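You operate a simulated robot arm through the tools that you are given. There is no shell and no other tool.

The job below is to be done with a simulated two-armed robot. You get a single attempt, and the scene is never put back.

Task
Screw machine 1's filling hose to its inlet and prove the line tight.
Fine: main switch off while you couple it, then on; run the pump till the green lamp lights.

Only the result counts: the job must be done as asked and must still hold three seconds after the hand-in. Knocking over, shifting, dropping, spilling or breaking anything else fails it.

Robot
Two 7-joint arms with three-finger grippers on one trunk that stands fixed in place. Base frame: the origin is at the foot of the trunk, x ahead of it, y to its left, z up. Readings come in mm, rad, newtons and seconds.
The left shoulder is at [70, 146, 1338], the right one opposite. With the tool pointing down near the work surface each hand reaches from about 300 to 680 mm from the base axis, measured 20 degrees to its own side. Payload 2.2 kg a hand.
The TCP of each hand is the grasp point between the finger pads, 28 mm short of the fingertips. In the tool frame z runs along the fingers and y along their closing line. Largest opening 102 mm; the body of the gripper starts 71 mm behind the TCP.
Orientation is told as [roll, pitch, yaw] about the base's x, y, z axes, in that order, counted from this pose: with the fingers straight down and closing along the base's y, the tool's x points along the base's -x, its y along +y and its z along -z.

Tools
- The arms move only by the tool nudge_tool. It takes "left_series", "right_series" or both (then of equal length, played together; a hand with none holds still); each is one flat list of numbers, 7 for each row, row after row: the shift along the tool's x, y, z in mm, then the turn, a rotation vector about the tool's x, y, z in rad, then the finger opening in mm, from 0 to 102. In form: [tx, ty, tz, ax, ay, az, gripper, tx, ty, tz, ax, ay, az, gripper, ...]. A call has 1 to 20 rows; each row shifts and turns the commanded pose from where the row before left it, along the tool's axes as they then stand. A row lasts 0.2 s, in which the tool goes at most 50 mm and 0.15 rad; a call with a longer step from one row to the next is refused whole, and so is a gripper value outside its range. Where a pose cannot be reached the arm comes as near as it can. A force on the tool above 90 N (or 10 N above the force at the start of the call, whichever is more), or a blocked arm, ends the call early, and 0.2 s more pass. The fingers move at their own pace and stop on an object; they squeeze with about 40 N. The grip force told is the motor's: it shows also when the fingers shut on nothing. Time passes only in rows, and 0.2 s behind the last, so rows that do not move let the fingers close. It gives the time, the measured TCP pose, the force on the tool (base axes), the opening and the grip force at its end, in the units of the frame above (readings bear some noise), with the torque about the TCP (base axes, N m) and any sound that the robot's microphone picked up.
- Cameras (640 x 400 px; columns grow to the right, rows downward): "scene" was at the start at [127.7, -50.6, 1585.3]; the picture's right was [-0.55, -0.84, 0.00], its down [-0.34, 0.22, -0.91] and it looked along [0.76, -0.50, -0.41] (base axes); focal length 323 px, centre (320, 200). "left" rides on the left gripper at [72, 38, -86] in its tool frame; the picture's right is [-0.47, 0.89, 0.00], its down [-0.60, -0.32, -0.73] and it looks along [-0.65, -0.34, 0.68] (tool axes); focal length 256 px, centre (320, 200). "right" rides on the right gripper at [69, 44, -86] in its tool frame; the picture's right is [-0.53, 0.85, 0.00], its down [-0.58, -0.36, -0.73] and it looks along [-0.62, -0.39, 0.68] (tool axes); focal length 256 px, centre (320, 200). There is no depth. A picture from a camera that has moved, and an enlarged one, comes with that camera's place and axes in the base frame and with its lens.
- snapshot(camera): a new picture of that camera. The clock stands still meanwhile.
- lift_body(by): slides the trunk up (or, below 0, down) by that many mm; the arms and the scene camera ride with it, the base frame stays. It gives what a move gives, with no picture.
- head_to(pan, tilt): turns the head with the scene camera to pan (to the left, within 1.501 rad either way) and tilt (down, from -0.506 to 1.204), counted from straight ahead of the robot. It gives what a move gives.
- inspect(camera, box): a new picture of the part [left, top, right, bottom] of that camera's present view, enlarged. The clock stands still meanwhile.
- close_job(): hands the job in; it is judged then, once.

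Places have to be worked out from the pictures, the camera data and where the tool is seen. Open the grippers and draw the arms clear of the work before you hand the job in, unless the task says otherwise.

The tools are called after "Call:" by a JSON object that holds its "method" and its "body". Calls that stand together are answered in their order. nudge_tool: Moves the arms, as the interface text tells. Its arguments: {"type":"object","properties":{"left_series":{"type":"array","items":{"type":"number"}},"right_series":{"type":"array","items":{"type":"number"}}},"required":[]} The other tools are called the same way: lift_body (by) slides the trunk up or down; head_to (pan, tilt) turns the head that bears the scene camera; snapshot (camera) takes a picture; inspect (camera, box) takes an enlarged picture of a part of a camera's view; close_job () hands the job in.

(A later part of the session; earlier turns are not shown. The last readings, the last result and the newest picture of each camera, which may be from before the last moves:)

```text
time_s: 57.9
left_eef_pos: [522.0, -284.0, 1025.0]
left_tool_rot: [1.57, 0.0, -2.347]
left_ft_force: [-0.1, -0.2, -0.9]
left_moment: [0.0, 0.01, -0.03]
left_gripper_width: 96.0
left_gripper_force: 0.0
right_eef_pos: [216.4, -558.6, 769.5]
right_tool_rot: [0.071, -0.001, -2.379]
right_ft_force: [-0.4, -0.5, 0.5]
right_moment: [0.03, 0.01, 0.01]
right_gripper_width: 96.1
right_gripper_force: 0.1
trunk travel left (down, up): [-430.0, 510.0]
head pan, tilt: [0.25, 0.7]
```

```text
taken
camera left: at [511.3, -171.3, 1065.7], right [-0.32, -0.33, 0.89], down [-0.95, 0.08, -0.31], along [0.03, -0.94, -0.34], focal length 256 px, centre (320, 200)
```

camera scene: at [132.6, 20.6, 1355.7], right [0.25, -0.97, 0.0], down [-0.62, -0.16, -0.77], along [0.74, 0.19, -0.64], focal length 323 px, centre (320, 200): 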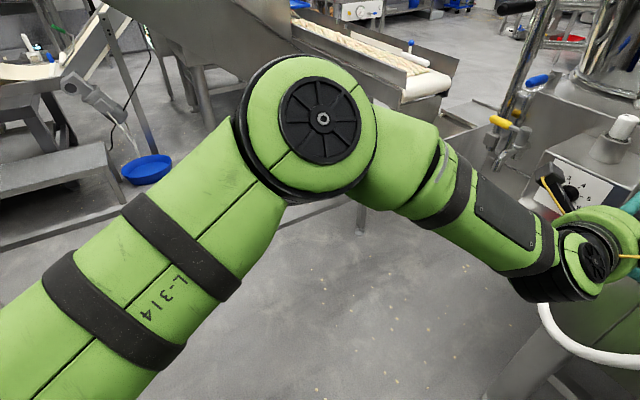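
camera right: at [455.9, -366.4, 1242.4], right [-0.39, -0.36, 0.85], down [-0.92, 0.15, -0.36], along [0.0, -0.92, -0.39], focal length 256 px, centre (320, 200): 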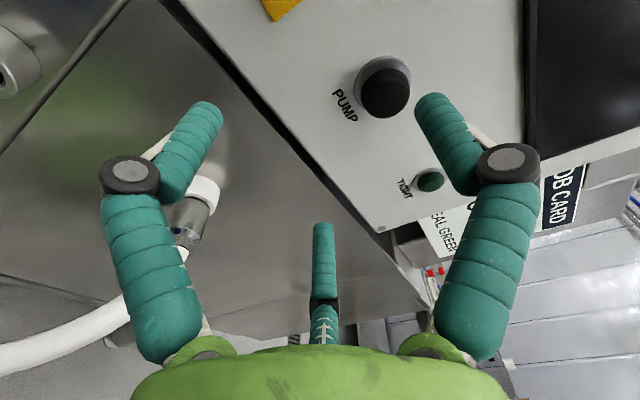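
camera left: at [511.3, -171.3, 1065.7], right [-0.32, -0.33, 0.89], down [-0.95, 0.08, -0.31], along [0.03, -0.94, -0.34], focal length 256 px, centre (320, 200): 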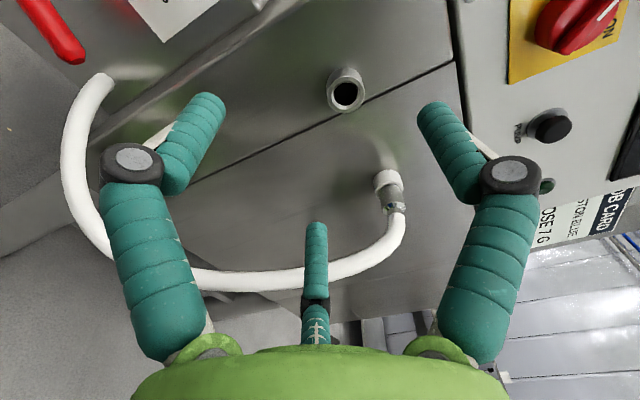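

The left hand is now level and square. I raise it 40 mm and slide right toward the coupling axis, staying out in front of the hose.

Call:
{"method": "nudge_tool", "body": {"left_series": [0, 20, 0, 0, 0, 0, 98, 0, 20, 0, 0, 0, 0, 98, -35, 0, 0, 0, 0, 0, 98, -35, 0, 0, 0, 0, 0, 98, -35, 0, 0, 0, 0, 0, 98]}}

Call:
{"method": "head_to", "body": {"pan": -0.6, "tilt": 0.2}}

Call:
{"method": "snapshot", "body": {"camera": "scene"}}

Call:
{"method": "snapshot", "body": {"camera": "left"}}

```text
time_s: 59.3
left_eef_pos: [481.3, -325.8, 1101.9]
left_tool_rot: [1.612, -0.051, -2.295]
left_ft_force: [-0.7, 0.6, -0.2]
left_moment: [0.0, 0.0, -0.01]
left_gripper_width: 97.9
left_gripper_force: 0.1
right_eef_pos: [215.5, -558.0, 769.7]
right_tool_rot: [0.07, -0.003, -2.378]
right_ft_force: [0.1, 0.3, 0.1]
right_moment: [0.01, -0.01, -0.02]
right_gripper_width: 95.9
right_gripper_force: 0.0
trunk travel left (down, up): [-430.0, 510.0]
head pan, tilt: [0.25, 0.7]
stopped in row 5 (left hand): the arm was blocked; the commanded pose is now the measured one
```

```text
time_s: 60.4
left_eef_pos: [480.3, -328.5, 1101.3]
left_tool_rot: [1.611, -0.046, -2.294]
left_ft_force: [1.0, 0.0, -0.6]
left_moment: [0.01, 0.03, -0.03]
left_gripper_width: 98.1
left_gripper_force: 0.1
right_eef_pos: [216.7, -558.5, 768.3]
right_tool_rot: [0.072, -0.001, -2.376]
right_ft_force: [0.0, 0.1, -0.5]
right_moment: [-0.02, -0.01, 0.01]
right_gripper_width: 96.1
right_gripper_force: 0.1
trunk travel left (down, up): [-430.0, 510.0]
head pan, tilt: [-0.6, 0.201]
```

```text
taken
camera scene: at [127.3, -52.8, 1161.0], right [-0.56, -0.83, 0.0], down [-0.17, 0.11, -0.98], along [0.81, -0.55, -0.2], focal length 323 px, centre (320, 200)
```

scene: 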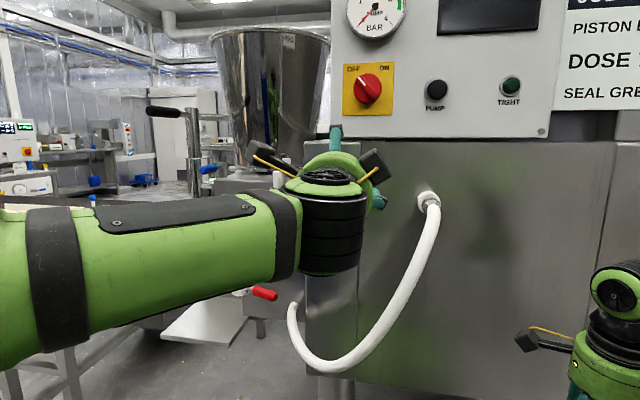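

```text
taken
camera left: at [464.4, -213.4, 1135.3], right [-0.31, -0.29, 0.91], down [-0.95, 0.01, -0.32], along [0.08, -0.96, -0.28], focal length 256 px, centre (320, 200)
```

left: 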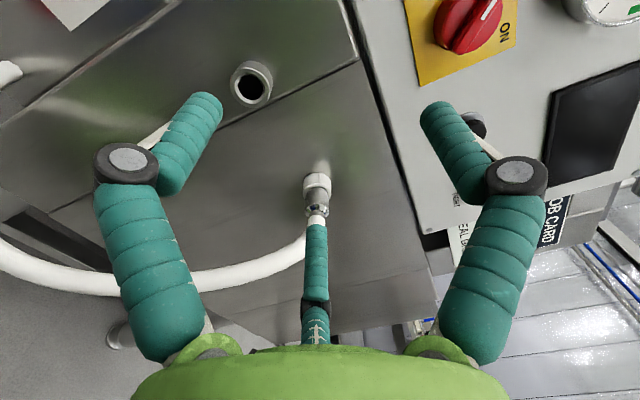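

The left arm got blocked (fold/self-limit), so the left is not suited either. Better idea: the right arm with the trunk far lower, so the arm reaches upward to the wrist with little folding. First I withdraw the left hand back to the left.

Call:
{"method": "nudge_tool", "body": {"left_series": [20, 0, -10, 0, 0, 0, 98, 30, 0, -10, 0, 0, 0, 98, 35, 0, 0, 0, 0, 0, 98, 35, 0, 0, 0, 0, 0, 98]}}

Call:
{"method": "snapshot", "body": {"camera": "scene"}}

```text
time_s: 61.4
left_eef_pos: [548.1, -229.1, 1095.1]
left_tool_rot: [1.609, -0.048, -2.298]
left_ft_force: [0.7, 0.2, 0.5]
left_moment: [0.0, 0.0, -0.01]
left_gripper_width: 98.0
left_gripper_force: 0.1
right_eef_pos: [215.7, -558.9, 769.2]
right_tool_rot: [0.072, -0.003, -2.377]
right_ft_force: [-0.3, -0.1, -0.7]
right_moment: [0.0, 0.02, -0.05]
right_gripper_width: 96.2
right_gripper_force: 0.1
trunk travel left (down, up): [-430.0, 510.0]
head pan, tilt: [-0.6, 0.201]
```

```text
taken
camera scene: at [127.8, -52.0, 1161.0], right [-0.57, -0.82, 0.0], down [-0.17, 0.11, -0.98], along [0.81, -0.55, -0.2], focal length 323 px, centre (320, 200)
```

scene: 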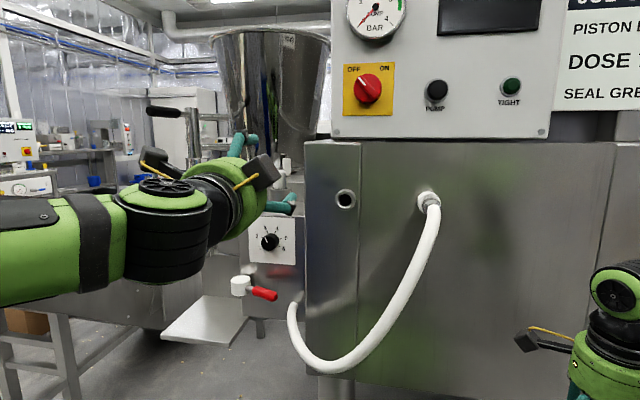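

I back the left hand away from the machine toward the left side, then point it down.

Call:
{"method": "nudge_tool", "body": {"left_series": [13.6, 0, -43, 0, 0, 0, 98, 13.6, 0, -43, 0, 0, 0, 98, 13.6, 0, -43, 0, 0, 0, 98, 13.6, 0, -43, 0, 0, 0, 98, 13.6, 0, -43, 0, 0, 0, 98, 0, 0, 0, 0.15, 0, 0, 98, 0, 0, 0, 0.15, 0, 0, 98, 0, 0, 0, 0.15, 0, 0, 98, 0, 0, 0, 0.15, 0, 0, 98, 0, 0, 0, 0.15, 0, 0, 98, 0, 0, 0, 0.15, 0, 0, 98, 0, 0, 0, 0.15, 0, 0, 98]}}

Call:
{"method": "head_to", "body": {"pan": 0.1, "tilt": 0.4}}

Call:
{"method": "snapshot", "body": {"camera": "scene"}}

```text
time_s: 64.0
left_eef_pos: [447.0, -71.6, 957.5]
left_tool_rot: [1.039, -0.049, -2.299]
left_ft_force: [-0.2, -0.8, -0.2]
left_moment: [0.0, 0.03, -0.05]
left_gripper_width: 98.0
left_gripper_force: 0.0
left hand out of reach, approached as far as the arm can: row 7, 8, 9, 10, 11, 12
right_eef_pos: [216.2, -558.6, 771.0]
right_tool_rot: [0.071, 0.0, -2.376]
right_ft_force: [0.1, 0.0, -0.3]
right_moment: [0.0, 0.0, 0.04]
right_gripper_width: 96.1
right_gripper_force: 0.1
trunk travel left (down, up): [-430.0, 510.0]
head pan, tilt: [-0.6, 0.201]
```

```text
time_s: 65.1
left_eef_pos: [447.2, -71.2, 957.5]
left_tool_rot: [1.04, -0.048, -2.298]
left_ft_force: [0.3, 0.2, -0.2]
left_moment: [0.03, 0.0, 0.02]
left_gripper_width: 98.2
left_gripper_force: 0.1
right_eef_pos: [215.3, -558.5, 769.3]
right_tool_rot: [0.071, -0.004, -2.377]
right_ft_force: [-0.6, -0.4, 0.4]
right_moment: [0.03, 0.0, -0.04]
right_gripper_width: 96.0
right_gripper_force: 0.0
trunk travel left (down, up): [-430.0, 510.0]
head pan, tilt: [0.099, 0.4]
```

```text
taken
camera scene: at [142.5, 8.9, 1142.5], right [0.1, -1.0, 0.0], down [-0.39, -0.04, -0.92], along [0.92, 0.09, -0.39], focal length 323 px, centre (320, 200)
```

scene: 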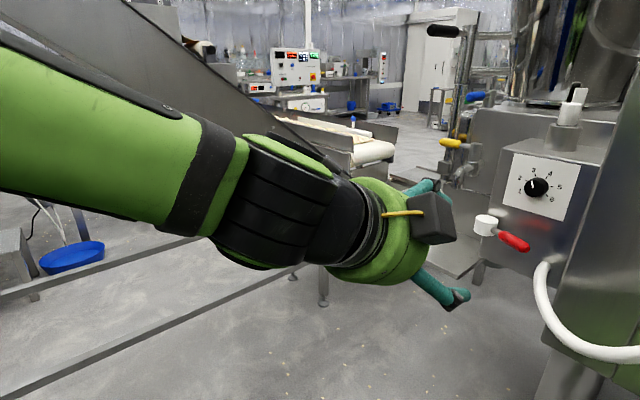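

The left hand is away from the machine; I move it further left/back so it stays clear when the trunk goes down.

Call:
{"method": "nudge_tool", "body": {"left_series": [21.4, -9.4, -35.7, 0, 0, 0, 98, 21.4, -9.4, -35.7, 0, 0, 0, 98, 21.4, -9.4, -35.7, 0, 0, 0, 98, 21.4, -9.4, -35.7, 0, 0, 0, 98, 21.4, -9.4, -35.7, 0, 0, 0, 98]}}

Call:
{"method": "head_to", "body": {"pan": -1.1, "tilt": 0.5}}

Call:
{"method": "snapshot", "body": {"camera": "scene"}}

```text
time_s: 66.3
left_eef_pos: [426.2, 45.5, 911.5]
left_tool_rot: [1.045, -0.049, -2.298]
left_ft_force: [-0.4, 0.6, -0.5]
left_moment: [0.0, -0.03, -0.04]
left_gripper_width: 98.1
left_gripper_force: 0.1
left hand out of reach, approached as far as the arm can: row 1, 2, 3, 4, 5
right_eef_pos: [217.3, -557.3, 770.9]
right_tool_rot: [0.073, -0.003, -2.377]
right_ft_force: [0.4, 0.2, 0.4]
right_moment: [0.01, -0.03, 0.01]
right_gripper_width: 95.9
right_gripper_force: 0.0
trunk travel left (down, up): [-430.0, 510.0]
head pan, tilt: [0.099, 0.4]
```

```text
time_s: 67.7
left_eef_pos: [427.0, 44.6, 911.3]
left_tool_rot: [1.043, -0.048, -2.297]
left_ft_force: [-0.4, 0.6, -0.1]
left_moment: [-0.02, -0.02, -0.01]
left_gripper_width: 97.8
left_gripper_force: 0.0
right_eef_pos: [216.2, -559.3, 769.4]
right_tool_rot: [0.071, -0.001, -2.377]
right_ft_force: [-0.5, 0.0, 0.4]
right_moment: [0.02, 0.03, 0.02]
right_gripper_width: 95.9
right_gripper_force: 0.0
trunk travel left (down, up): [-430.0, 510.0]
head pan, tilt: [-1.1, 0.499]
```

```text
taken
camera scene: at [91.7, -81.2, 1133.4], right [-0.89, -0.45, 0.0], down [-0.22, 0.43, -0.88], along [0.4, -0.78, -0.48], focal length 323 px, centre (320, 200)
```

scene: 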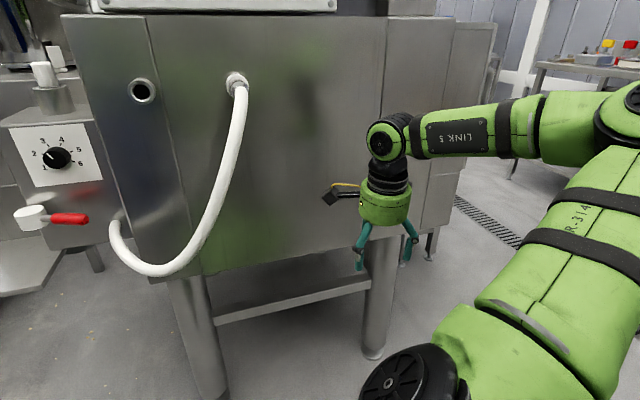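

The right elbow is now out to the right with the forearm pointing forward, which suits a level hand. I level the right hand here, rising to z≈1000 and staying ~115 mm off the face.

Call:
{"method": "nudge_tool", "body": {"right_series": [0, 10.5, -22.4, -0.15, 0, 0, 98, 0, 13.7, -20.6, -0.15, 0, 0, 98, 0, 16.7, -18.3, -0.15, 0, 0, 98, 0, 19.2, -15.6, -0.15, 0, 0, 98, 0, 21.3, -12.6, -0.15, 0, 0, 98, 0, 23, -9.2, -0.15, 0, 0, 98, 0, 24.1, -5.7, -0.15, 0, 0, 98, 0, 24.7, -2.1, -0.15, 0, 0, 98, 0, 24.7, 1.7, -0.15, 0, 0, 98, 0, 24.2, 5.3, -0.15, 0, 0, 98]}}

Call:
{"method": "snapshot", "body": {"camera": "scene"}}

Call:
{"method": "snapshot", "body": {"camera": "right"}}

```text
time_s: 69.9
left_eef_pos: [427.1, 42.8, 910.9]
left_tool_rot: [1.043, -0.048, -2.299]
left_ft_force: [-0.4, 0.1, 0.3]
left_moment: [0.0, 0.01, -0.01]
left_gripper_width: 98.3
left_gripper_force: 0.1
right_eef_pos: [278.4, -624.3, 1000.9]
right_tool_rot: [1.574, -0.003, -2.375]
right_ft_force: [-1.4, -0.4, -0.2]
right_moment: [0.0, -0.01, 0.02]
right_gripper_width: 98.0
right_gripper_force: 0.0
trunk travel left (down, up): [-430.0, 510.0]
head pan, tilt: [-1.1, 0.499]
```

```text
taken
camera scene: at [91.7, -81.7, 1133.3], right [-0.89, -0.45, 0.0], down [-0.22, 0.43, -0.88], along [0.4, -0.78, -0.48], focal length 323 px, centre (320, 200)
```

scene: 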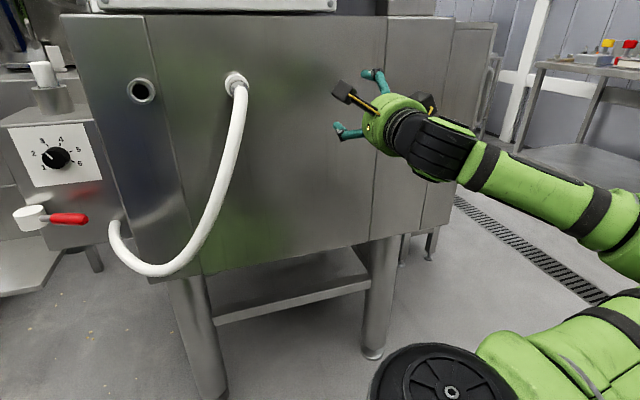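

```text
taken
camera right: at [267.8, -513.5, 1044.5], right [-0.39, -0.37, 0.85], down [-0.92, 0.13, -0.36], along [0.03, -0.92, -0.39], focal length 256 px, centre (320, 200)
```

right: 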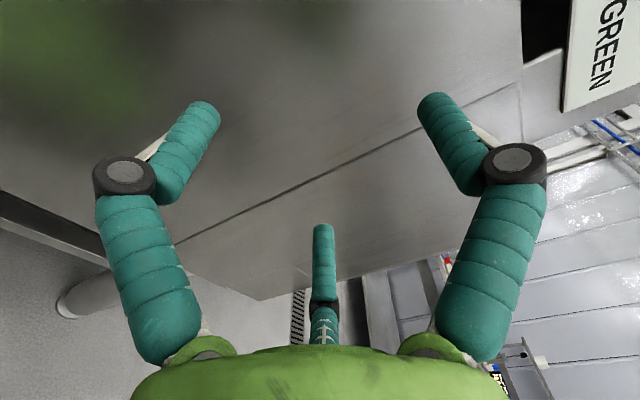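

Excellent: the right hand is level with no reach trouble. I correct the yaw slightly, raise 115 mm and slide left to get above the coupling axis.

Call:
{"method": "nudge_tool", "body": {"right_series": [0, 29, 0, 0, 0.028, 0, 98, 0, 29, 0, 0, 0, 0, 98, 0, 29, 0, 0, 0, 0, 98, 0, 28, 0, 0, 0, 0, 98, 34, 0, 0, 0, 0, 0, 98, 34, 0, 0, 0, 0, 0, 98, 34, 0, 0, 0, 0, 0, 98, 34, 0, 0, 0, 0, 0, 98, 34, 0, 0, 0, 0, 0, 98, 33, 0, 0, 0, 0, 0, 98]}}

Call:
{"method": "snapshot", "body": {"camera": "right"}}

Call:
{"method": "snapshot", "body": {"camera": "scene"}}

```text
time_s: 72.1
left_eef_pos: [427.5, 45.7, 911.4]
left_tool_rot: [1.045, -0.05, -2.296]
left_ft_force: [-0.2, 0.0, -0.2]
left_moment: [-0.03, -0.04, -0.01]
left_gripper_width: 98.4
left_gripper_force: 0.0
right_eef_pos: [422.8, -475.8, 1114.3]
right_tool_rot: [1.572, -0.004, -2.348]
right_ft_force: [-0.7, 1.1, -0.1]
right_moment: [0.0, -0.01, -0.02]
right_gripper_width: 98.4
right_gripper_force: 0.0
trunk travel left (down, up): [-430.0, 510.0]
head pan, tilt: [-1.1, 0.499]
```

```text
taken
camera right: at [409.3, -366.3, 1158.4], right [-0.37, -0.38, 0.85], down [-0.93, 0.1, -0.36], along [0.05, -0.92, -0.39], focal length 256 px, centre (320, 200)
```

right: 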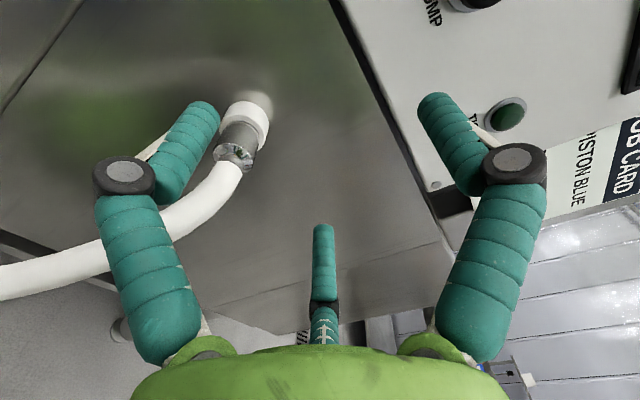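

```text
taken
camera scene: at [92.3, -80.3, 1133.3], right [-0.89, -0.45, 0.0], down [-0.22, 0.43, -0.88], along [0.4, -0.78, -0.48], focal length 323 px, centre (320, 200)
```

scene: 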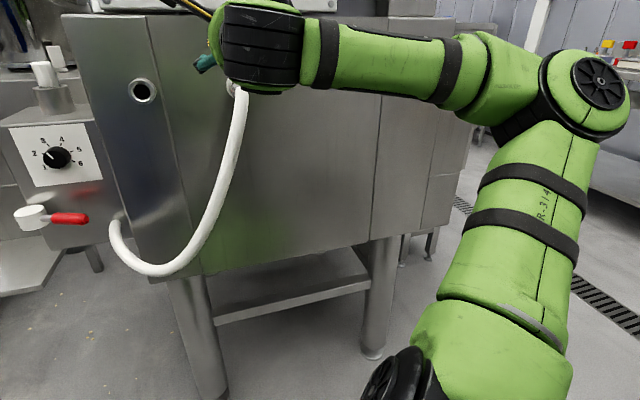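

The right hand is above the coupling axis with no reach limits. I zoom in on the collar to refine its position before lowering.

Call:
{"method": "inspect", "body": {"camera": "right", "box": [180, 80, 300, 190]}}

```text
3.64 times, centred on (240, 135) of right
camera zoom: at [409.3, -366.3, 1158.4], right [-0.37, -0.38, 0.85], down [-0.93, 0.1, -0.36], along [0.05, -0.92, -0.39], focal length 931 px, centre (611, 436)
```

zoom: 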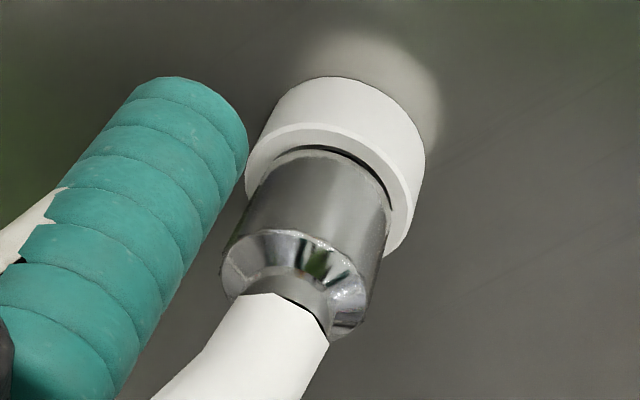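

Axis is parallel to the tool; the ring face is 114 mm ahead, 83 mm below, x offset −2.8. I advance 54 mm, then lower 83 mm so the collar enters through the bottom gap.

Call:
{"method": "nudge_tool", "body": {"right_series": [-1.4, 0, 27, 0, 0, 0, 102, -1.4, 0, 27, 0, 0, 0, 102, 0, -21, 0, 0, 0, 0, 102, 0, -21, 0, 0, 0, 0, 102, 0, -21, 0, 0, 0, 0, 102, 0, -20, 0, 0, 0, 0, 102]}}

Call:
{"method": "snapshot", "body": {"camera": "right"}}

Call:
{"method": "snapshot", "body": {"camera": "scene"}}

```text
time_s: 73.5
left_eef_pos: [426.2, 44.7, 910.8]
left_tool_rot: [1.043, -0.048, -2.298]
left_ft_force: [0.1, -0.4, 0.5]
left_moment: [0.02, -0.01, -0.01]
left_gripper_width: 98.1
left_gripper_force: 0.0
right_eef_pos: [458.1, -519.5, 1031.5]
right_tool_rot: [1.571, -0.001, -2.349]
right_ft_force: [0.3, -0.4, 0.6]
right_moment: [0.03, 0.02, 0.04]
right_gripper_width: 101.9
right_gripper_force: 0.0
trunk travel left (down, up): [-430.0, 510.0]
head pan, tilt: [-1.1, 0.499]
```

```text
taken
camera right: at [444.5, -408.7, 1075.4], right [-0.37, -0.38, 0.85], down [-0.93, 0.1, -0.36], along [0.05, -0.92, -0.39], focal length 256 px, centre (320, 200)
```

right: 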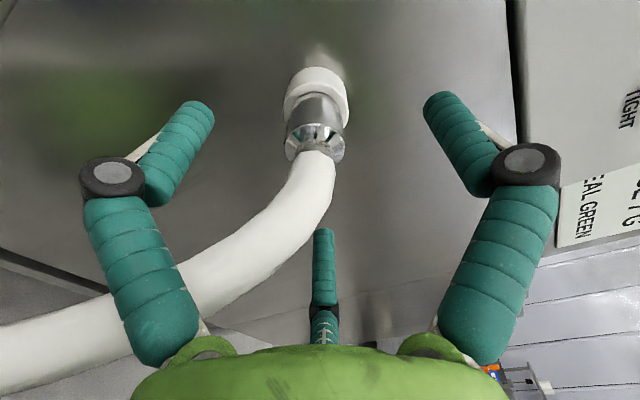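

```text
taken
camera scene: at [91.9, -81.7, 1133.3], right [-0.89, -0.45, 0.0], down [-0.22, 0.43, -0.88], along [0.4, -0.78, -0.48], focal length 323 px, centre (320, 200)
```

scene: 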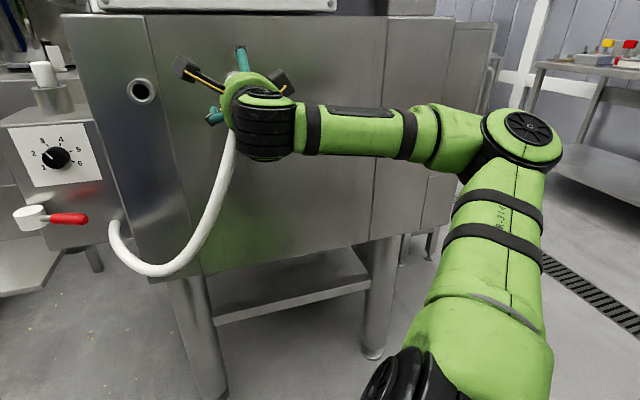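

The collar sits between the fingers with the hose in the bottom gap and no contact force. I zoom to check centering.

Call:
{"method": "inspect", "body": {"camera": "right", "box": [250, 50, 390, 180]}}

```text
3.08 times, centred on (320, 115) of right
camera zoom: at [444.5, -408.7, 1075.4], right [-0.37, -0.38, 0.85], down [-0.93, 0.1, -0.36], along [0.05, -0.92, -0.39], focal length 788 px, centre (320, 462)
```

zoom: 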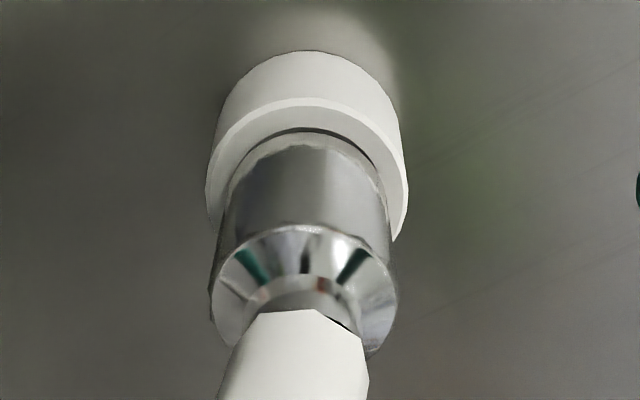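

The collar axis is about 3 mm left and 1 mm below the tool axis. I correct that, advance 22 mm, and close partway to check.

Call:
{"method": "nudge_tool", "body": {"right_series": [3, -1, 0, 0, 0, 0, 102, 0, 0, 11, 0, 0, 0, 90, 0, 0, 11, 0, 0, 0, 80, 0, 0, 0, 0, 0, 0, 60, 0, 0, 0, 0, 0, 0, 48]}}

Call:
{"method": "snapshot", "body": {"camera": "right"}}

```text
time_s: 74.7
left_eef_pos: [427.1, 44.2, 911.1]
left_tool_rot: [1.043, -0.048, -2.297]
left_ft_force: [0.8, 0.0, 0.3]
left_moment: [0.04, 0.03, 0.01]
left_gripper_width: 97.9
left_gripper_force: 0.2
right_eef_pos: [475.8, -531.4, 1030.1]
right_tool_rot: [1.57, 0.0, -2.35]
right_ft_force: [0.2, 0.8, 0.5]
right_moment: [0.02, -0.01, -0.01]
right_gripper_width: 47.9
right_gripper_force: 0.1
trunk travel left (down, up): [-430.0, 510.0]
head pan, tilt: [-1.1, 0.499]
```

```text
taken
camera right: at [461.9, -421.7, 1074.0], right [-0.37, -0.38, 0.85], down [-0.93, 0.1, -0.36], along [0.05, -0.92, -0.39], focal length 256 px, centre (320, 200)
```

right: 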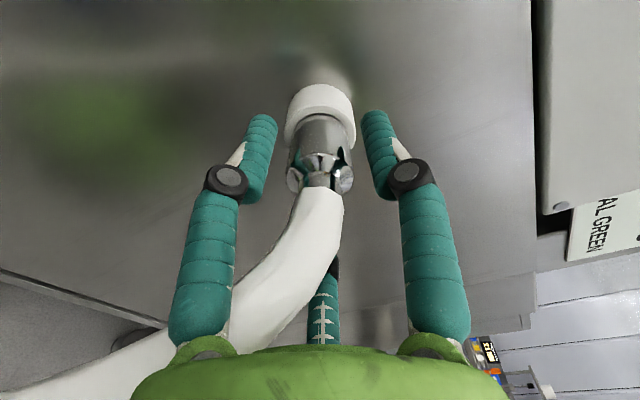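

Everything is centred with zero force. I close the fingers on the collar.

Call:
{"method": "nudge_tool", "body": {"right_series": [0, 0, 0, 0, 0, 0, 38, 0, 0, 0, 0, 0, 0, 30, 0, 0, 0, 0, 0, 0, 24, 0, 0, 0, 0, 0, 0, 20]}}

Call:
{"method": "snapshot", "body": {"camera": "right"}}

Call:
{"method": "inspect", "body": {"camera": "right", "box": [230, 60, 410, 220]}}

```text
time_s: 75.7
left_eef_pos: [426.1, 44.0, 912.8]
left_tool_rot: [1.045, -0.049, -2.297]
left_ft_force: [-0.3, 0.1, 0.4]
left_moment: [-0.01, 0.01, 0.01]
left_gripper_width: 98.1
left_gripper_force: 0.0
right_eef_pos: [474.4, -531.1, 1030.4]
right_tool_rot: [1.569, -0.003, -2.349]
right_ft_force: [-2.6, -1.0, -0.7]
right_moment: [-0.07, 0.17, -0.17]
right_gripper_width: 31.0
right_gripper_force: 40.2
trunk travel left (down, up): [-430.0, 510.0]
head pan, tilt: [-1.1, 0.499]
```

```text
taken
camera right: at [461.6, -422.0, 1073.8], right [-0.37, -0.38, 0.85], down [-0.93, 0.1, -0.36], along [0.05, -0.92, -0.39], focal length 256 px, centre (320, 200)
```

right: 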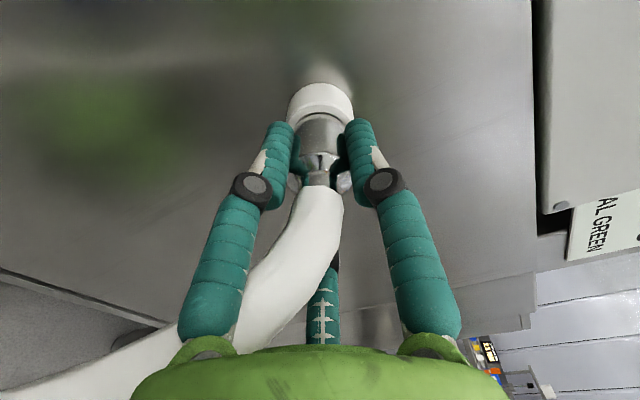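

```text
2.50 times, centred on (320, 140) of right
camera zoom: at [461.6, -422.0, 1073.8], right [-0.37, -0.38, 0.85], down [-0.93, 0.1, -0.36], along [0.05, -0.92, -0.39], focal length 640 px, centre (320, 350)
```

zoom: 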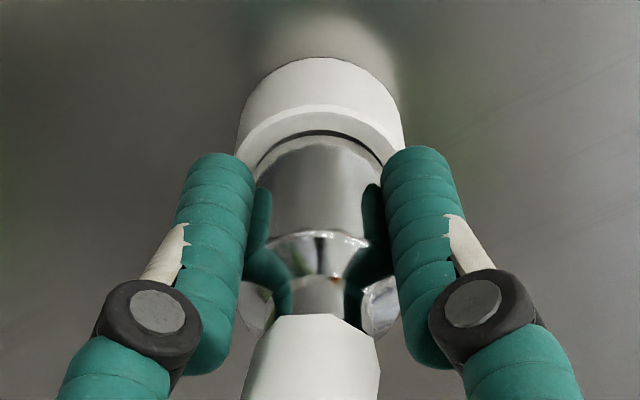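

Gripped: 31 mm width, 40 N, almost no residual load. I pull straight out a little to see how it is held.

Call:
{"method": "nudge_tool", "body": {"right_series": [0, 0, -4, 0, 0, 0, 20, 0, 0, -4, 0, 0, 0, 20]}}

Call:
{"method": "inspect", "body": {"camera": "right", "box": [230, 60, 410, 220]}}

```text
time_s: 76.3
left_eef_pos: [427.0, 44.5, 912.5]
left_tool_rot: [1.044, -0.05, -2.295]
left_ft_force: [1.1, 0.3, -0.6]
left_moment: [0.0, -0.03, 0.02]
left_gripper_width: 97.9
left_gripper_force: 0.1
right_eef_pos: [468.5, -524.6, 1030.9]
right_tool_rot: [1.572, -0.002, -2.349]
right_ft_force: [0.0, -0.6, -0.2]
right_moment: [0.01, 0.0, 0.01]
right_gripper_width: 30.8
right_gripper_force: 39.9
trunk travel left (down, up): [-430.0, 510.0]
head pan, tilt: [-1.1, 0.499]
```

```text
2.50 times, centred on (320, 140) of right
camera zoom: at [455.5, -415.8, 1074.9], right [-0.37, -0.38, 0.85], down [-0.93, 0.1, -0.36], along [0.05, -0.92, -0.39], focal length 640 px, centre (320, 350)
```

zoom: 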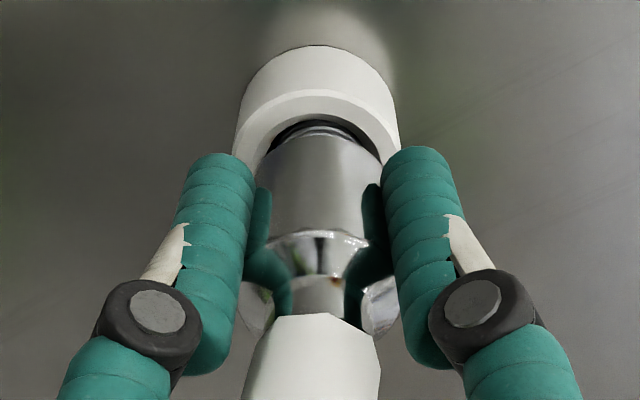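

It slides out freely. I keep pulling straight out until it is clear of the cup.

Call:
{"method": "nudge_tool", "body": {"right_series": [0, 0, -8, 0, 0, 0, 20, 0, 0, -8, 0, 0, 0, 20, 0, 0, -8, 0, 0, 0, 20, 0, 0, -8, 0, 0, 0, 20]}}

Call:
{"method": "snapshot", "body": {"camera": "right"}}

Call:
{"method": "inspect", "body": {"camera": "right", "box": [230, 40, 410, 220]}}

```text
time_s: 77.3
left_eef_pos: [425.7, 43.7, 911.6]
left_tool_rot: [1.043, -0.049, -2.297]
left_ft_force: [-0.4, 1.1, 0.2]
left_moment: [0.02, 0.03, -0.01]
left_gripper_width: 98.1
left_gripper_force: 0.1
right_eef_pos: [446.7, -503.2, 1031.2]
right_tool_rot: [1.57, -0.002, -2.351]
right_ft_force: [-0.5, -0.3, 0.3]
right_moment: [-0.01, 0.02, 0.02]
right_gripper_width: 30.6
right_gripper_force: 39.6
trunk travel left (down, up): [-430.0, 510.0]
head pan, tilt: [-1.1, 0.499]
```

```text
taken
camera right: at [433.1, -393.5, 1074.7], right [-0.37, -0.38, 0.85], down [-0.93, 0.1, -0.36], along [0.05, -0.92, -0.39], focal length 256 px, centre (320, 200)
```

right: 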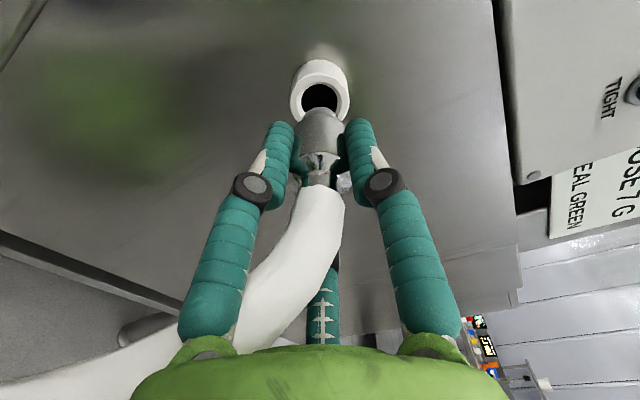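

```text
2.22 times, centred on (320, 130) of right
camera zoom: at [433.1, -393.5, 1074.7], right [-0.37, -0.38, 0.85], down [-0.93, 0.1, -0.36], along [0.05, -0.92, -0.39], focal length 569 px, centre (320, 356)
```

zoom: 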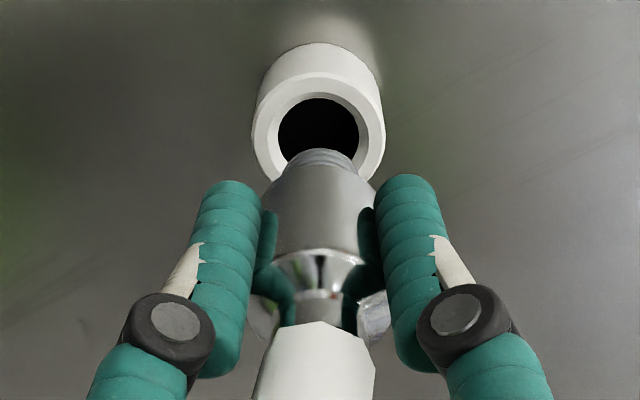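

The coupling is out: a male threaded spigot ahead of the collar. I back off 20 mm more and carry it 160 mm left toward the inlet axis.

Call:
{"method": "nudge_tool", "body": {"right_series": [0, 0, -10, 0, 0, 0, 20, 0, 0, -10, 0, 0, 0, 20, 25, 0, 0, 0, 0, 0, 20, 25, 0, 0, 0, 0, 0, 20, 25, 0, 0, 0, 0, 0, 20, 25, 0, 0, 0, 0, 0, 20, 25, 0, 0, 0, 0, 0, 20, 20, 0, 0, 0, 0, 0, 20]}}

Call:
{"method": "snapshot", "body": {"camera": "right"}}

Call:
{"method": "head_to", "body": {"pan": -0.72, "tilt": 0.3}}

Call:
{"method": "snapshot", "body": {"camera": "scene"}}

```text
time_s: 79.1
left_eef_pos: [426.4, 43.7, 911.9]
left_tool_rot: [1.045, -0.047, -2.296]
left_ft_force: [0.2, 0.2, 0.0]
left_moment: [0.0, -0.04, 0.01]
left_gripper_width: 98.0
left_gripper_force: 0.1
right_eef_pos: [535.4, -383.9, 1030.4]
right_tool_rot: [1.57, -0.003, -2.35]
right_ft_force: [0.6, 0.0, -0.4]
right_moment: [0.0, 0.01, -0.05]
right_gripper_width: 30.4
right_gripper_force: 40.3
trunk travel left (down, up): [-430.0, 510.0]
head pan, tilt: [-1.1, 0.499]
```

```text
taken
camera right: at [521.3, -273.8, 1073.6], right [-0.37, -0.38, 0.85], down [-0.93, 0.1, -0.36], along [0.05, -0.92, -0.39], focal length 256 px, centre (320, 200)
```

right: 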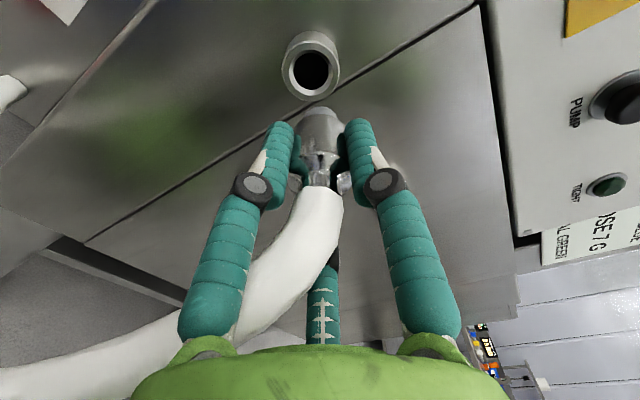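

```text
time_s: 80.0
left_eef_pos: [427.3, 44.4, 911.7]
left_tool_rot: [1.044, -0.047, -2.296]
left_ft_force: [-0.1, -0.1, 0.6]
left_moment: [-0.03, 0.02, 0.0]
left_gripper_width: 97.9
left_gripper_force: 0.0
right_eef_pos: [535.1, -384.7, 1029.8]
right_tool_rot: [1.57, -0.002, -2.348]
right_ft_force: [-0.6, -0.2, -0.1]
right_moment: [0.02, 0.02, -0.04]
right_gripper_width: 30.3
right_gripper_force: 39.9
trunk travel left (down, up): [-430.0, 510.0]
head pan, tilt: [-0.721, 0.3]
```

```text
taken
camera scene: at [120.5, -61.9, 1151.7], right [-0.66, -0.75, 0.0], down [-0.22, 0.2, -0.96], along [0.72, -0.63, -0.3], focal length 323 px, centre (320, 200)
```

scene: 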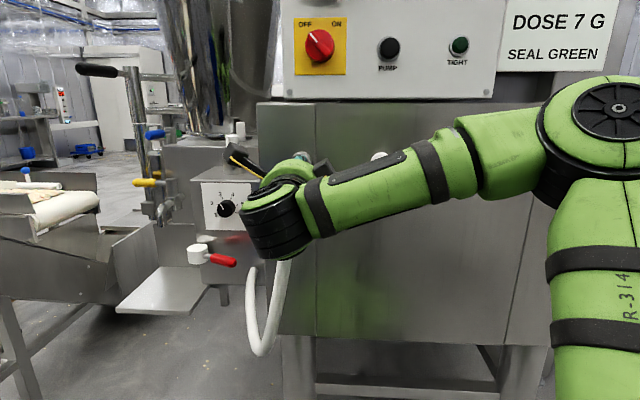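

The hose follows easily and the inlet is just ahead-left. I zoom in to align the spigot with the inlet axis.

Call:
{"method": "inspect", "body": {"camera": "right", "box": [250, 20, 390, 140]}}

Call:
{"method": "inspect", "body": {"camera": "right", "box": [250, 90, 390, 210]}}

```text
3.33 times, centred on (320, 80) of right
camera zoom: at [520.6, -274.6, 1073.8], right [-0.37, -0.38, 0.85], down [-0.93, 0.1, -0.36], along [0.05, -0.92, -0.39], focal length 853 px, centre (320, 600)
```

zoom: 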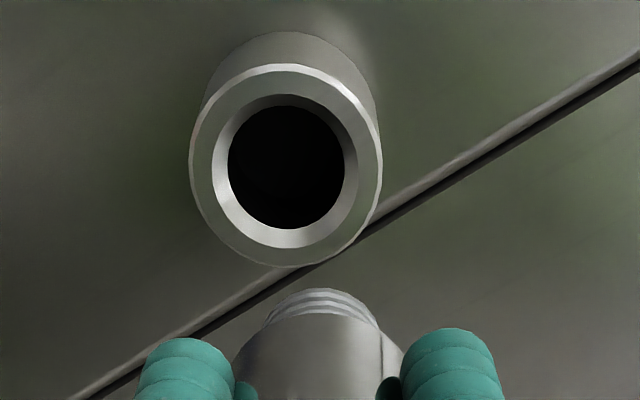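

```text
3.33 times, centred on (320, 150) of right
camera zoom: at [520.6, -274.6, 1073.8], right [-0.37, -0.38, 0.85], down [-0.93, 0.1, -0.36], along [0.05, -0.92, -0.39], focal length 853 px, centre (320, 367)
```

zoom: 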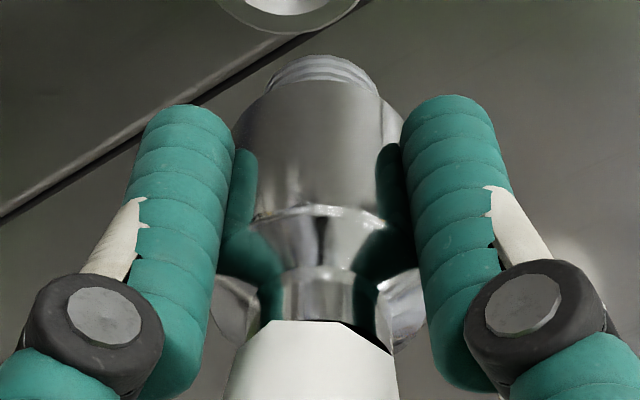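

Inlet rim is at about x +12.8, y 0, 108 mm ahead of the TCP; the spigot tip about 51–55 mm ahead. I shift left 12.8 mm and advance 35 mm, then re-check alignment.

Call:
{"method": "nudge_tool", "body": {"right_series": [12.8, 0, 0, 0, 0, 0, 20, 0, 0, 18, 0, 0, 0, 20, 0, 0, 17, 0, 0, 0, 20]}}

Call:
{"method": "inspect", "body": {"camera": "right", "box": [250, 40, 390, 160]}}

Call:
{"method": "inspect", "body": {"camera": "scene", "box": [230, 90, 410, 220]}}

```text
time_s: 80.8
left_eef_pos: [427.1, 44.3, 911.0]
left_tool_rot: [1.044, -0.05, -2.297]
left_ft_force: [-0.5, 0.1, -0.3]
left_moment: [0.0, -0.03, 0.0]
left_gripper_width: 97.8
left_gripper_force: 0.0
right_eef_pos: [567.7, -400.4, 1030.3]
right_tool_rot: [1.571, 0.0, -2.35]
right_ft_force: [0.3, 0.2, 0.3]
right_moment: [0.01, 0.03, 0.0]
right_gripper_width: 30.5
right_gripper_force: 40.4
trunk travel left (down, up): [-430.0, 510.0]
head pan, tilt: [-0.721, 0.3]
```

```text
3.33 times, centred on (320, 100) of right
camera zoom: at [554.7, -290.9, 1073.5], right [-0.37, -0.38, 0.85], down [-0.93, 0.1, -0.36], along [0.05, -0.92, -0.39], focal length 853 px, centre (320, 533)
```

zoom: 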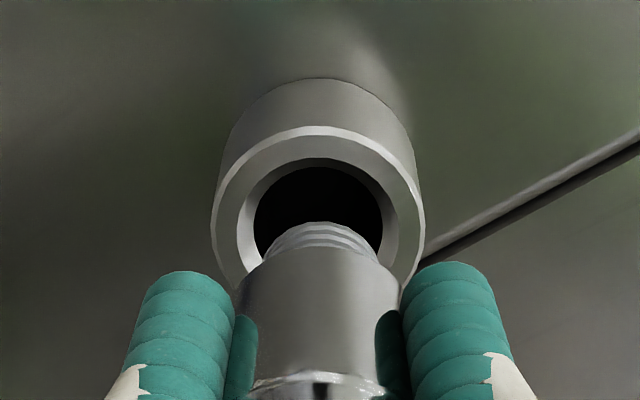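

```text
3.08 times, centred on (320, 155) of scene
camera zoom: at [120.9, -61.8, 1151.7], right [-0.66, -0.75, 0.0], down [-0.22, 0.2, -0.96], along [0.72, -0.63, -0.3], focal length 993 px, centre (320, 338)
```

zoom: 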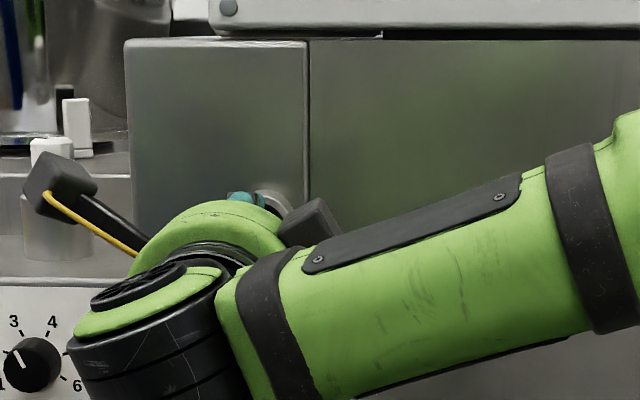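

The spigot and inlet are coaxial within about 1 mm, rim ~18 mm beyond the spigot tip. I advance in small steps, watching the force for contact.

Call:
{"method": "nudge_tool", "body": {"right_series": [0, 0, 6, 0, 0, 0, 20, 0, 0, 5, 0, 0, 0, 20, 0, 0, 4, 0, 0, 0, 20]}}

Call:
{"method": "inspect", "body": {"camera": "right", "box": [250, 40, 390, 160]}}

```text
time_s: 81.5
left_eef_pos: [426.0, 45.0, 911.2]
left_tool_rot: [1.044, -0.049, -2.297]
left_ft_force: [0.0, -0.1, 0.3]
left_moment: [0.01, -0.02, -0.02]
left_gripper_width: 97.9
left_gripper_force: 0.0
right_eef_pos: [578.0, -411.8, 1030.6]
right_tool_rot: [1.571, -0.003, -2.348]
right_ft_force: [-1.7, 1.8, -0.8]
right_moment: [0.04, 0.04, 0.01]
right_gripper_width: 30.3
right_gripper_force: 40.3
trunk travel left (down, up): [-430.0, 510.0]
head pan, tilt: [-0.721, 0.3]
```

```text
3.33 times, centred on (320, 100) of right
camera zoom: at [564.3, -301.9, 1073.6], right [-0.37, -0.38, 0.85], down [-0.93, 0.1, -0.36], along [0.05, -0.92, -0.39], focal length 853 px, centre (320, 533)
```

zoom: 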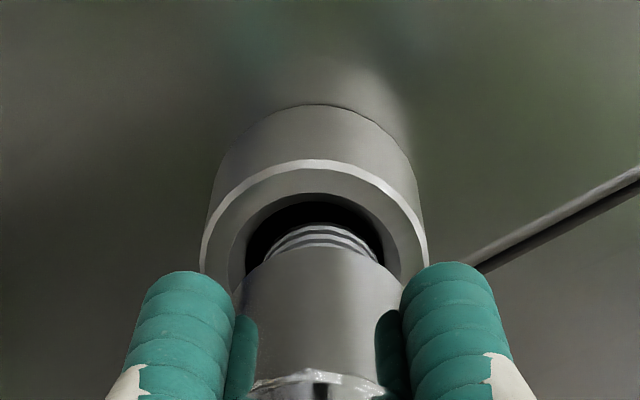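

A light 2.5 N axial touch appears, tip is about at the rim. I push a few millimetres more in small steps.

Call:
{"method": "nudge_tool", "body": {"right_series": [0, 0, 2, 0, 0, 0, 20, 0, 0, 2, 0, 0, 0, 20, 0, 0, 2, 0, 0, 0, 20]}}

Call:
{"method": "inspect", "body": {"camera": "right", "box": [250, 40, 390, 160]}}

```text
time_s: 82.3
left_eef_pos: [426.3, 46.3, 911.8]
left_tool_rot: [1.045, -0.048, -2.297]
left_ft_force: [0.8, -0.1, 0.3]
left_moment: [0.0, -0.02, -0.02]
left_gripper_width: 97.6
left_gripper_force: 0.0
right_eef_pos: [583.3, -414.4, 1031.2]
right_tool_rot: [1.567, -0.005, -2.349]
right_ft_force: [-5.5, 9.6, -6.3]
right_moment: [0.12, 0.13, -0.55]
right_gripper_width: 30.1
right_gripper_force: 40.4
trunk travel left (down, up): [-430.0, 510.0]
head pan, tilt: [-0.721, 0.3]
```

```text
3.33 times, centred on (320, 100) of right
camera zoom: at [570.0, -304.3, 1073.9], right [-0.37, -0.38, 0.85], down [-0.93, 0.1, -0.36], along [0.05, -0.92, -0.39], focal length 853 px, centre (320, 533)
```

zoom: 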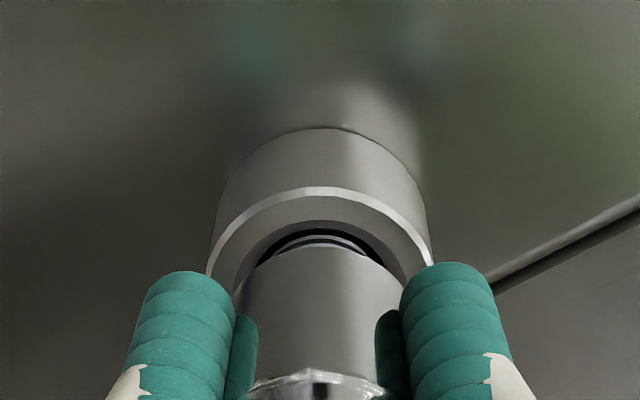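

Axial force rose to ~10 N with some side load. I zoom in tight to see how the spigot sits in the bore.

Call:
{"method": "inspect", "body": {"camera": "right", "box": [280, 85, 360, 145]}}

Call:
{"method": "head_to", "body": {"pan": -0.55, "tilt": 0.15}}

Call:
{"method": "snapshot", "body": {"camera": "scene"}}

```text
6.67 times, centred on (320, 115) of right
camera zoom: at [570.0, -304.3, 1073.9], right [-0.37, -0.38, 0.85], down [-0.93, 0.1, -0.36], along [0.05, -0.92, -0.39], focal length 1707 px, centre (320, 767)
```

zoom: 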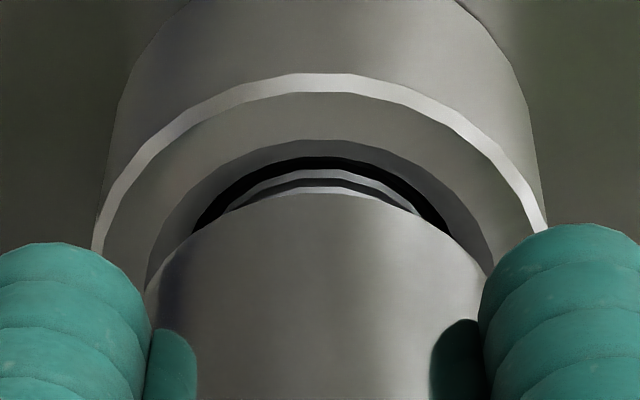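

```text
time_s: 83.1
left_eef_pos: [426.2, 46.6, 911.2]
left_tool_rot: [1.045, -0.05, -2.298]
left_ft_force: [0.0, -0.4, -0.1]
left_moment: [0.02, 0.01, -0.02]
left_gripper_width: 98.1
left_gripper_force: 0.1
right_eef_pos: [583.4, -415.9, 1030.4]
right_tool_rot: [1.567, -0.005, -2.348]
right_ft_force: [-7.6, 12.3, -12.3]
right_moment: [0.32, 0.3, 0.02]
right_gripper_width: 30.1
right_gripper_force: 39.9
trunk travel left (down, up): [-430.0, 510.0]
head pan, tilt: [-0.55, 0.15]
```

```text
taken
camera scene: at [129.5, -47.3, 1165.7], right [-0.52, -0.85, 0.0], down [-0.13, 0.08, -0.99], along [0.84, -0.52, -0.15], focal length 323 px, centre (320, 200)
```

scene: 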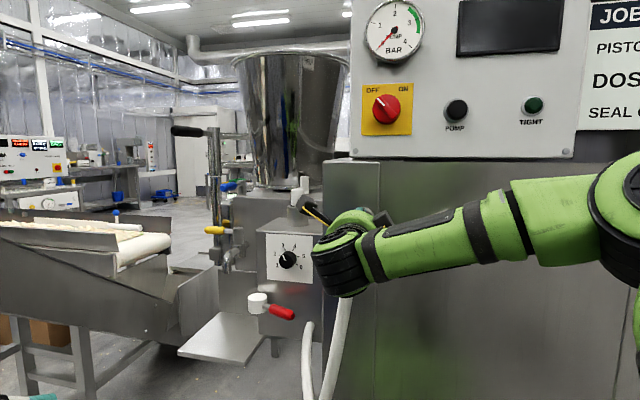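

The spigot has just entered the bore; there is ~14 N axial and ~12 N downward side load, so the spigot seems slightly high. I shift down 1 mm and see how the load responds.

Call:
{"method": "nudge_tool", "body": {"right_series": [0, -1, 0, 0, 0, 0, 20, 0, 0, 0, 0, 0, 0, 20]}}

Call:
{"method": "nudge_tool", "body": {"right_series": [0, -1, 0, 0, 0, 0, 20, 0, 0, 0, 0, 0, 0, 20]}}

```text
time_s: 83.7
left_eef_pos: [425.2, 44.9, 912.3]
left_tool_rot: [1.046, -0.049, -2.296]
left_ft_force: [0.5, -0.5, 0.9]
left_moment: [-0.02, -0.02, -0.01]
left_gripper_width: 98.2
left_gripper_force: 0.0
right_eef_pos: [583.0, -414.8, 1030.0]
right_tool_rot: [1.57, -0.005, -2.346]
right_ft_force: [-7.9, 12.6, -10.1]
right_moment: [0.41, 0.4, 0.01]
right_gripper_width: 30.5
right_gripper_force: 39.8
trunk travel left (down, up): [-430.0, 510.0]
head pan, tilt: [-0.55, 0.15]
```

```text
time_s: 84.3
left_eef_pos: [425.9, 46.4, 911.9]
left_tool_rot: [1.043, -0.052, -2.297]
left_ft_force: [1.0, -0.2, -0.3]
left_moment: [0.01, 0.02, 0.0]
left_gripper_width: 98.0
left_gripper_force: 0.1
right_eef_pos: [583.5, -413.9, 1030.1]
right_tool_rot: [1.572, -0.003, -2.347]
right_ft_force: [-6.2, 11.2, -7.5]
right_moment: [0.27, 0.29, 0.13]
right_gripper_width: 30.2
right_gripper_force: 39.6
trunk travel left (down, up): [-430.0, 510.0]
head pan, tilt: [-0.55, 0.15]
```

Each millimetre down cuts the side load by ~2.4 N, so the spigot is captured in the bore. I trim 2.5 mm further down and 1.5 mm left, then start turning clockwise with a light feed.

Call:
{"method": "nudge_tool", "body": {"right_series": [0.8, -1.3, 0, 0, 0, 0, 20, 0.7, -1.2, 0, 0, 0, 0, 20, 0, 0, 0, 0, 0, 0, 20]}}

Call:
{"method": "nudge_tool", "body": {"right_series": [0, 0, 0, 0, 0, 0.1, 20, 0, 0, 0, 0, 0, 0.1, 20, 0, 0, 0, 0, 0, 0.1, 20]}}

Call:
{"method": "inspect", "body": {"camera": "right", "box": [250, 60, 390, 200]}}

```text
time_s: 85.1
left_eef_pos: [426.1, 45.5, 912.8]
left_tool_rot: [1.044, -0.048, -2.297]
left_ft_force: [0.6, -0.1, 0.4]
left_moment: [0.01, -0.01, -0.01]
left_gripper_width: 98.2
left_gripper_force: 0.1
right_eef_pos: [582.4, -415.1, 1029.2]
right_tool_rot: [1.578, 0.001, -2.353]
right_ft_force: [1.7, 4.3, 5.4]
right_moment: [0.02, 0.01, 0.14]
right_gripper_width: 30.3
right_gripper_force: 39.9
trunk travel left (down, up): [-430.0, 510.0]
head pan, tilt: [-0.55, 0.15]
```

```text
time_s: 85.9
left_eef_pos: [425.4, 45.3, 911.2]
left_tool_rot: [1.044, -0.048, -2.296]
left_ft_force: [-0.2, -0.6, 0.5]
left_moment: [0.01, -0.01, 0.01]
left_gripper_width: 97.8
left_gripper_force: 0.1
right_eef_pos: [582.5, -413.5, 1030.5]
right_tool_rot: [1.578, 0.301, -2.347]
right_ft_force: [5.0, -1.6, 16.5]
right_moment: [-0.39, -0.4, -0.28]
right_gripper_width: 30.1
right_gripper_force: 40.0
trunk travel left (down, up): [-430.0, 510.0]
head pan, tilt: [-0.55, 0.15]
```

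```text
2.86 times, centred on (320, 130) of right
camera zoom: at [557.8, -314.8, 1091.6], right [-0.54, -0.54, 0.65], down [-0.83, 0.2, -0.52], along [0.15, -0.82, -0.55], focal length 731 px, centre (320, 400)
```

zoom: 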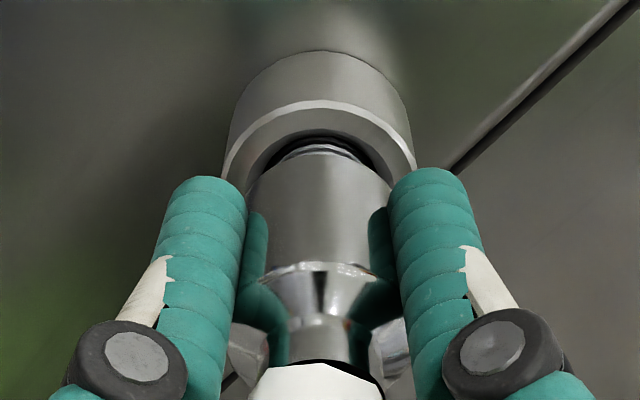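

The coupling turned with the hand and the axial load flipped to a slight inward pull – the thread seems to engage. I correct the height command up 4 mm to relieve the 16 N side load and continue turning.

Call:
{"method": "nudge_tool", "body": {"right_series": [0.6, 1.9, 0, 0, 0, 0, 20, 0.6, 1.9, 0, 0, 0, 0, 20, 0, 0, 0, 0, 0, 0, 20]}}

Call:
{"method": "nudge_tool", "body": {"right_series": [0, 0, 0, 0, 0, 0.1, 20, 0, 0, 0, 0, 0, 0.1, 20, 0, 0, 0, 0, 0, 0.1, 20]}}

Call:
{"method": "snapshot", "body": {"camera": "right"}}

```text
time_s: 86.7
left_eef_pos: [425.3, 45.0, 910.6]
left_tool_rot: [1.044, -0.049, -2.298]
left_ft_force: [0.0, 0.4, 0.1]
left_moment: [0.01, -0.01, -0.03]
left_gripper_width: 98.1
left_gripper_force: 0.1
right_eef_pos: [584.5, -413.7, 1029.2]
right_tool_rot: [1.568, 0.298, -2.348]
right_ft_force: [-0.8, -0.6, 5.8]
right_moment: [-0.31, -0.36, -0.08]
right_gripper_width: 30.1
right_gripper_force: 40.1
trunk travel left (down, up): [-430.0, 510.0]
head pan, tilt: [-0.55, 0.15]
```

```text
time_s: 87.5
left_eef_pos: [425.4, 44.2, 911.9]
left_tool_rot: [1.044, -0.048, -2.298]
left_ft_force: [-0.3, 0.2, -0.7]
left_moment: [-0.02, 0.02, -0.01]
left_gripper_width: 98.0
left_gripper_force: 0.0
right_eef_pos: [582.8, -415.3, 1030.8]
right_tool_rot: [1.567, 0.599, -2.351]
right_ft_force: [-6.6, 2.7, -0.5]
right_moment: [-0.02, -0.03, -0.09]
right_gripper_width: 29.9
right_gripper_force: 40.1
trunk travel left (down, up): [-430.0, 510.0]
head pan, tilt: [-0.55, 0.15]
```

```text
taken
camera right: at [544.9, -331.0, 1105.4], right [-0.64, -0.65, 0.4], down [-0.71, 0.32, -0.62], along [0.28, -0.68, -0.67], focal length 256 px, centre (320, 200)
```

right: 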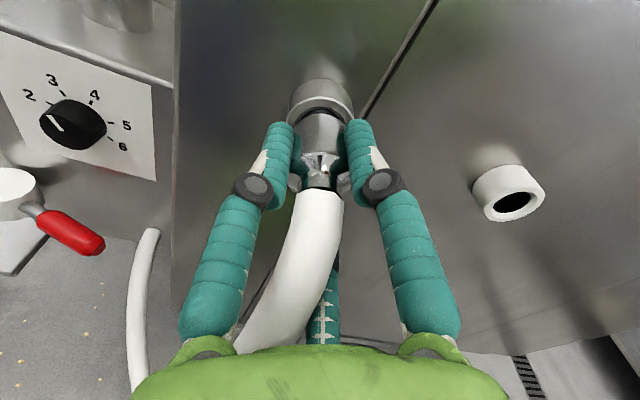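

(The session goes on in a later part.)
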